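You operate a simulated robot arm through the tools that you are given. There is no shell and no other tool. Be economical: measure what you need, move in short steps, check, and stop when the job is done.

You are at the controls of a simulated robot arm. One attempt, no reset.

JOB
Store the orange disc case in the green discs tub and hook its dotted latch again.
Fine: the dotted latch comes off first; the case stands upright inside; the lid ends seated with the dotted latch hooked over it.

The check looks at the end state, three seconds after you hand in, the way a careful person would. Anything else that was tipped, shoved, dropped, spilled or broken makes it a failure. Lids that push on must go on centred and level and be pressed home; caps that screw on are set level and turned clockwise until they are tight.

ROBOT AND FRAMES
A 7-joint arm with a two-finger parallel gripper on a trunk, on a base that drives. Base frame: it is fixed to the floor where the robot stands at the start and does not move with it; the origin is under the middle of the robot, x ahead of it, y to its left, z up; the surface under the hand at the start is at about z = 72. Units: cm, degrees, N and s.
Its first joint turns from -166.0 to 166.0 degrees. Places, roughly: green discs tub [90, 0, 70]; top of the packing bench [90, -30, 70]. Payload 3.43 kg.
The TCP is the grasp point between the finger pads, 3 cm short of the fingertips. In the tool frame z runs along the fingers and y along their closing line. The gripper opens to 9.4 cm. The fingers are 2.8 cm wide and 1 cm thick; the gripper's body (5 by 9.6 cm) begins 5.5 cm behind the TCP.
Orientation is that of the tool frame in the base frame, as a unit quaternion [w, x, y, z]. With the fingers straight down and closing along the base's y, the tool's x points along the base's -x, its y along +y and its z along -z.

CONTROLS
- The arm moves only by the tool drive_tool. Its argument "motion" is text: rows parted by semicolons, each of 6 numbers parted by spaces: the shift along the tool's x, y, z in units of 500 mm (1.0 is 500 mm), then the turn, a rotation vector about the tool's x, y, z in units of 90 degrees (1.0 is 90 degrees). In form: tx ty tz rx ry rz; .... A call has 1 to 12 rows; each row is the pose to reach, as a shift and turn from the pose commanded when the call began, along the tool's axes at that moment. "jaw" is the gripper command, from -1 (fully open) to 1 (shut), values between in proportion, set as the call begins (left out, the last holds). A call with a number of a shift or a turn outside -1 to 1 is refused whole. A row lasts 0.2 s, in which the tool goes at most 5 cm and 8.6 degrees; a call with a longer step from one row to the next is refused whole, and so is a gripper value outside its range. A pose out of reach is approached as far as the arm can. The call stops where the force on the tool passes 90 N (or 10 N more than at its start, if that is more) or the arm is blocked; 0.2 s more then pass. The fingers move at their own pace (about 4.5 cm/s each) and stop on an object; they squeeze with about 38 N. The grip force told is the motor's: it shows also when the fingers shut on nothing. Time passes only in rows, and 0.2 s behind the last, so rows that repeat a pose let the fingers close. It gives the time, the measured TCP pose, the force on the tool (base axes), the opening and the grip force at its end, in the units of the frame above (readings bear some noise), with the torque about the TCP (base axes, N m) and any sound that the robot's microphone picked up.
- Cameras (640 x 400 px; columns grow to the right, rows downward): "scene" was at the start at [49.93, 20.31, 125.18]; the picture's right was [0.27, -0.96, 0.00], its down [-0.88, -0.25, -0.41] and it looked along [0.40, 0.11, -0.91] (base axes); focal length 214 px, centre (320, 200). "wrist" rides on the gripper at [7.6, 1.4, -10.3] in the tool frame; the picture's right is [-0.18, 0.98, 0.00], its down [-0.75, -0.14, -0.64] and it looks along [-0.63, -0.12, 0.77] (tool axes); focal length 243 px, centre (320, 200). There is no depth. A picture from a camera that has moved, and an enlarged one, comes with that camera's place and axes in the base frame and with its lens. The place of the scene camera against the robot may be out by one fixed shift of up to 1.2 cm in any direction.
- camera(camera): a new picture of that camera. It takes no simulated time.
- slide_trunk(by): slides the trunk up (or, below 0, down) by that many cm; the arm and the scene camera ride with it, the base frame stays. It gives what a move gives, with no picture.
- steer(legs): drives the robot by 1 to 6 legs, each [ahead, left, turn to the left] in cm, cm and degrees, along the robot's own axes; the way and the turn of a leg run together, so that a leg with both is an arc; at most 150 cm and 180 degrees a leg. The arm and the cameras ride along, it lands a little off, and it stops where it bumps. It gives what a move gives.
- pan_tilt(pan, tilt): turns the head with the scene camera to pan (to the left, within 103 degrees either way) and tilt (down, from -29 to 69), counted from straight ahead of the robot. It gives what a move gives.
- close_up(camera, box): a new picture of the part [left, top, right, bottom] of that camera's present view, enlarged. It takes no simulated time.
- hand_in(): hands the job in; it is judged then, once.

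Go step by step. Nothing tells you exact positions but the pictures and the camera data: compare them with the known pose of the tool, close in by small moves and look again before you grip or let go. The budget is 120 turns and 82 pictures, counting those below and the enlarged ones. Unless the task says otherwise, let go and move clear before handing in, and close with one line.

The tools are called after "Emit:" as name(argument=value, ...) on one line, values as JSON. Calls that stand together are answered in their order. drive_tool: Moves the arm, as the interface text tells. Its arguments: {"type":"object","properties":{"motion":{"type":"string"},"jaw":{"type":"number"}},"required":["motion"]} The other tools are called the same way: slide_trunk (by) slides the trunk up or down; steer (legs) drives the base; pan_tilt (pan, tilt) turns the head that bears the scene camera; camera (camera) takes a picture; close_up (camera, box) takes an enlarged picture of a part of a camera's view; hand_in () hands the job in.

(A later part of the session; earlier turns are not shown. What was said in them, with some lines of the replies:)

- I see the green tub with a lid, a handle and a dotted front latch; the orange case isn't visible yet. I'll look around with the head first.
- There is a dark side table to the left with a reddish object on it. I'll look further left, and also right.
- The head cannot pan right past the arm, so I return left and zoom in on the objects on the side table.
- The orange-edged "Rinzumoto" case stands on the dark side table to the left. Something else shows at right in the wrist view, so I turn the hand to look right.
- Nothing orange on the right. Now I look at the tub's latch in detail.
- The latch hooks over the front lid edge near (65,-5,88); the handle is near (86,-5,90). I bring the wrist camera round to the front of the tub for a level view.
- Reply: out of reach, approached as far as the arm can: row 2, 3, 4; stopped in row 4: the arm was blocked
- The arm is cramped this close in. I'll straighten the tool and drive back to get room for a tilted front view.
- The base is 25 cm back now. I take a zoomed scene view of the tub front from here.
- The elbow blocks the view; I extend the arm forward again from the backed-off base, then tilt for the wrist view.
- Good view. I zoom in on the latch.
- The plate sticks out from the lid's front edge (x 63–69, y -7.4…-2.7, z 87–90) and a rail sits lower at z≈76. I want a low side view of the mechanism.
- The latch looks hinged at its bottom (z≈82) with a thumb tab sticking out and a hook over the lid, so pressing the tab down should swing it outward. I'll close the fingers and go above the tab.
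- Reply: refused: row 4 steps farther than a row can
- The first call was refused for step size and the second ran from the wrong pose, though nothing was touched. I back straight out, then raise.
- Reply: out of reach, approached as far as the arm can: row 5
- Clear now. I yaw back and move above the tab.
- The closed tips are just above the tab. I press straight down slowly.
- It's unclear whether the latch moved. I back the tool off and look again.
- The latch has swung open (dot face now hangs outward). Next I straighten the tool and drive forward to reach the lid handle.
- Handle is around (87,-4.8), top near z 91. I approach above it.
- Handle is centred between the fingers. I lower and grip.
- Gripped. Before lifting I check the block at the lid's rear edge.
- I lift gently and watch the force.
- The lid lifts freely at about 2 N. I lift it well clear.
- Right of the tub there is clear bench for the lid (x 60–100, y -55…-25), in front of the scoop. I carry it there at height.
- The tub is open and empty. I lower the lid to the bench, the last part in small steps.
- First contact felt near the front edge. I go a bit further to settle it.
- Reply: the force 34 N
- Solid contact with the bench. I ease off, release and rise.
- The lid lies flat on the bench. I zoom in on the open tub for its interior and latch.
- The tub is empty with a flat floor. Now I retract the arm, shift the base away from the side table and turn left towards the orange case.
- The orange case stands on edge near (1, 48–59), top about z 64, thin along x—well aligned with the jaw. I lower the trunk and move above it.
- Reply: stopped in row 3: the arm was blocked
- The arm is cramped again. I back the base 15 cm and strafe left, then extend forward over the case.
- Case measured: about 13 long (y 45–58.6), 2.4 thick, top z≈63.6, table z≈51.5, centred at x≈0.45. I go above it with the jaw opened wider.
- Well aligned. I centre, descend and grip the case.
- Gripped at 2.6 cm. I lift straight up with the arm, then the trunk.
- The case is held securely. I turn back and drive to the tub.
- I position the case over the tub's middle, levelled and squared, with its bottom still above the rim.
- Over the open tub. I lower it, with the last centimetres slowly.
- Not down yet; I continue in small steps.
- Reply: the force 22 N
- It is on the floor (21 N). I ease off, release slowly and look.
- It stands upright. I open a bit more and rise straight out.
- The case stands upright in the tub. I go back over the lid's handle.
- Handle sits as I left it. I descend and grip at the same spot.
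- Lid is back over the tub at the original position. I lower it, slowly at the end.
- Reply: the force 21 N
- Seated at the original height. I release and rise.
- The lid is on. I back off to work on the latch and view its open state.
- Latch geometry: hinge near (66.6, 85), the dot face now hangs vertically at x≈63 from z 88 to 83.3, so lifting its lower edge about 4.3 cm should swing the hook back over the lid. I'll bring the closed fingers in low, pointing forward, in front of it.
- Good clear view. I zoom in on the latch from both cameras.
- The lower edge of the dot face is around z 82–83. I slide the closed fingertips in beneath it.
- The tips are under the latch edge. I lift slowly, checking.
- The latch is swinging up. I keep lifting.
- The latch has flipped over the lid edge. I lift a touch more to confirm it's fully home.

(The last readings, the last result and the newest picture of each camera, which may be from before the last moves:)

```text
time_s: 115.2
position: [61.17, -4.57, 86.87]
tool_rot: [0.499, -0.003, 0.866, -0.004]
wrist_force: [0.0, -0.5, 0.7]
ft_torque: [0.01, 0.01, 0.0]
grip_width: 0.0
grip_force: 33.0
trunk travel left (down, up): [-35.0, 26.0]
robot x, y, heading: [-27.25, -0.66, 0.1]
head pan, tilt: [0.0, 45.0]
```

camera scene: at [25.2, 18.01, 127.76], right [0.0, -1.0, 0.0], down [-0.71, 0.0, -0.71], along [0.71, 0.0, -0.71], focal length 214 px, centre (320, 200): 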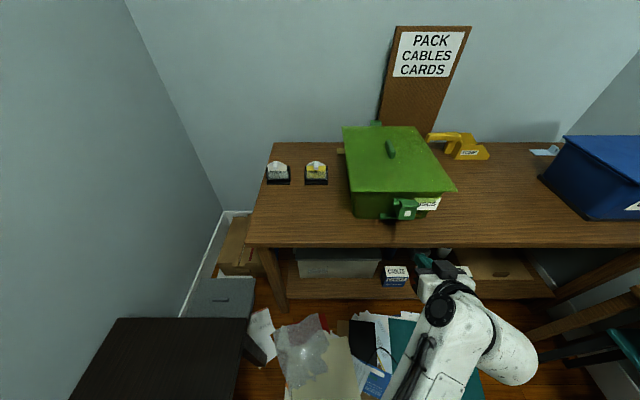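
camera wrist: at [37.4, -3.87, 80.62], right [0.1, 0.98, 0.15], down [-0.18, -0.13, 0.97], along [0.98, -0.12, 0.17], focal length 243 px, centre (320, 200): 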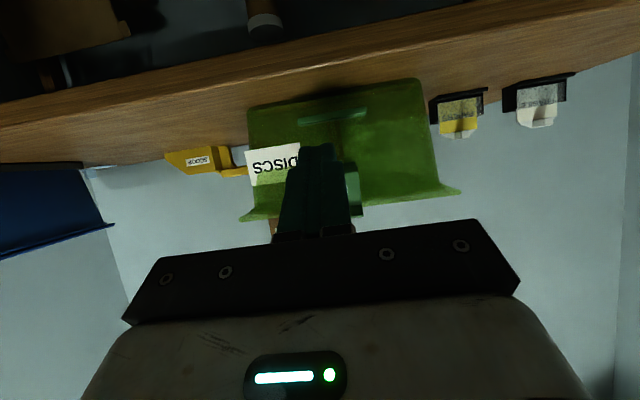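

Emit:
drive_tool(motion="-0.0052 0 -0.003 0 0 0; -0.0104 0 -0.006 0 0 0; -0.0104 0 -0.006 0 0 0")

Emit:
close_up(camera="scene", box=[340, 160, 480, 250])

```text
time_s: 116.0
position: [61.21, -4.83, 87.42]
tool_rot: [0.499, -0.001, 0.867, -0.005]
wrist_force: [-0.3, 0.5, 0.4]
ft_torque: [0.01, 0.01, -0.02]
grip_width: 0.01
grip_force: 33.3
trunk travel left (down, up): [-35.0, 26.0]
robot x, y, heading: [-27.04, -0.88, 0.0]
head pan, tilt: [0.0, 45.0]
```

```text
4.44 times, centred on (410, 205) of scene
camera zoom: at [25.18, 18.07, 127.75], right [0.0, -1.0, 0.0], down [-0.71, 0.0, -0.71], along [0.71, 0.0, -0.71], focal length 953 px, centre (-80, 178)
```

zoom: 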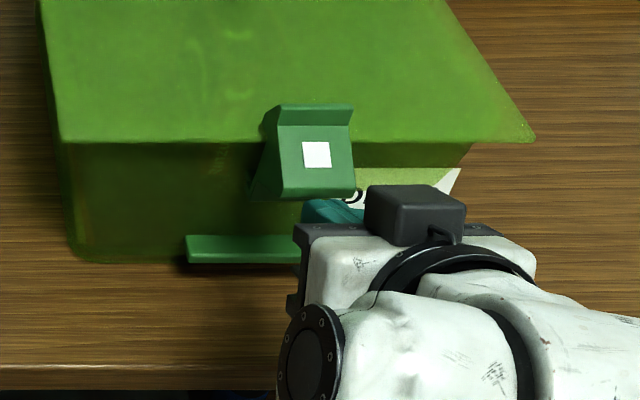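

The latch has stayed put in its closed position (matches its original geometry). I withdraw straight back and make a final check.

Emit:
drive_tool(motion="0.01 0 0.006 0 0 0; 0.05 0 -0.06 0 0 0; 0.09 0 -0.13 0 0 0; 0.13 0 -0.2 0 0 0")

Emit:
drive_tool(motion="-0.03 0 -0.05 0 0.08 0; -0.06 0 -0.1 0 0.16 0; -0.12 0 -0.16 0 0.24 0; -0.18 0 -0.22 0 0.33 0")

Emit:
camera(camera="scene")

Emit:
camera(camera="wrist")

```text
time_s: 117.0
position: [49.38, -4.7, 86.83]
tool_rot: [0.5, -0.001, 0.866, -0.005]
wrist_force: [-0.5, 0.0, -1.0]
ft_torque: [-0.01, -0.01, -0.04]
grip_width: 0.0
grip_force: 32.8
trunk travel left (down, up): [-35.0, 26.0]
robot x, y, heading: [-27.43, -0.52, 0.0]
head pan, tilt: [0.0, 45.0]
```

```text
time_s: 118.0
position: [46.24, -4.67, 92.84]
tool_rot: [0.373, 0.0, 0.928, -0.006]
wrist_force: [0.6, 0.1, 0.4]
ft_torque: [0.05, -0.01, -0.01]
grip_width: 0.0
grip_force: 33.1
out of reach, approached as far as the arm can: row 3, 4
trunk travel left (down, up): [-35.0, 26.0]
robot x, y, heading: [-27.26, -1.0, 0.0]
head pan, tilt: [0.0, 45.0]
```

```text
19 pictures are left
camera scene: at [25.17, 18.07, 127.76], right [0.0, -1.0, 0.0], down [-0.71, 0.0, -0.71], along [0.71, 0.0, -0.71], focal length 214 px, centre (320, 200)
```

scene: 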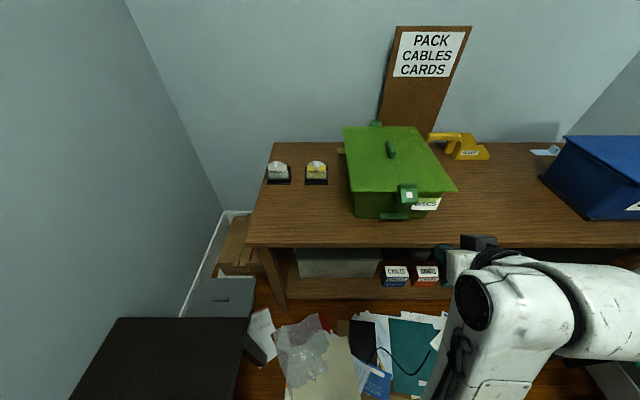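

```text
18 pictures are left
camera wrist: at [33.56, -3.15, 94.99], right [0.13, 0.98, 0.12], down [0.1, -0.13, 0.99], along [0.99, -0.12, -0.12], focal length 243 px, centre (320, 200)
```

wrist: 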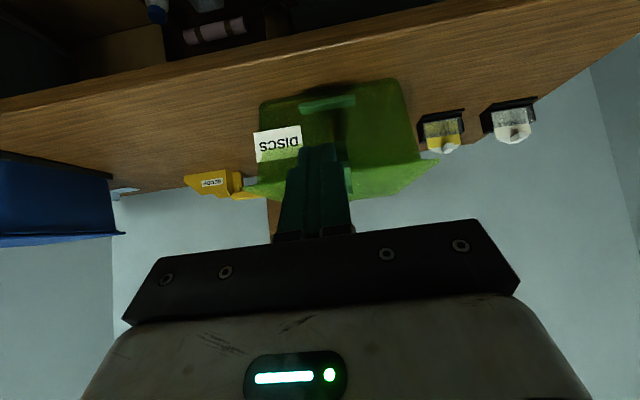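

Emit:
close_up(camera="scene", box=[330, 110, 470, 230])

```text
3.33 times, centred on (400, 170) of scene
camera zoom: at [25.17, 18.07, 127.76], right [0.0, -1.0, 0.0], down [-0.71, 0.0, -0.71], along [0.71, 0.0, -0.71], focal length 715 px, centre (53, 300)
```

zoom: 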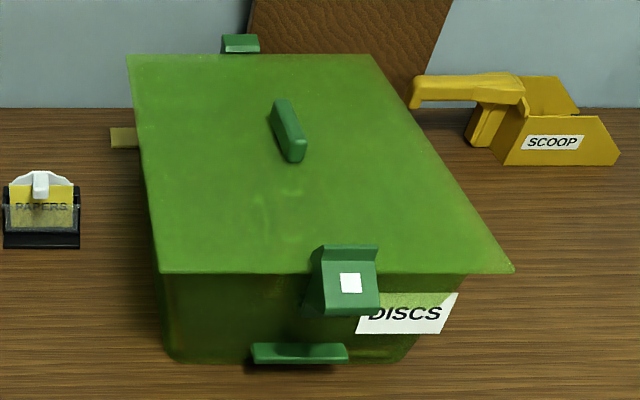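

The lid is seated and square, the dotted latch is hooked over its edge, and nothing nearby looks disturbed. The arm is clear, so I hand in.

Emit:
hand_in()

```text
The job is handed in.
```

The orange disc case stands upright in the green discs tub, the lid is seated, and the dotted latch is hooked over it; I've handed the job in.
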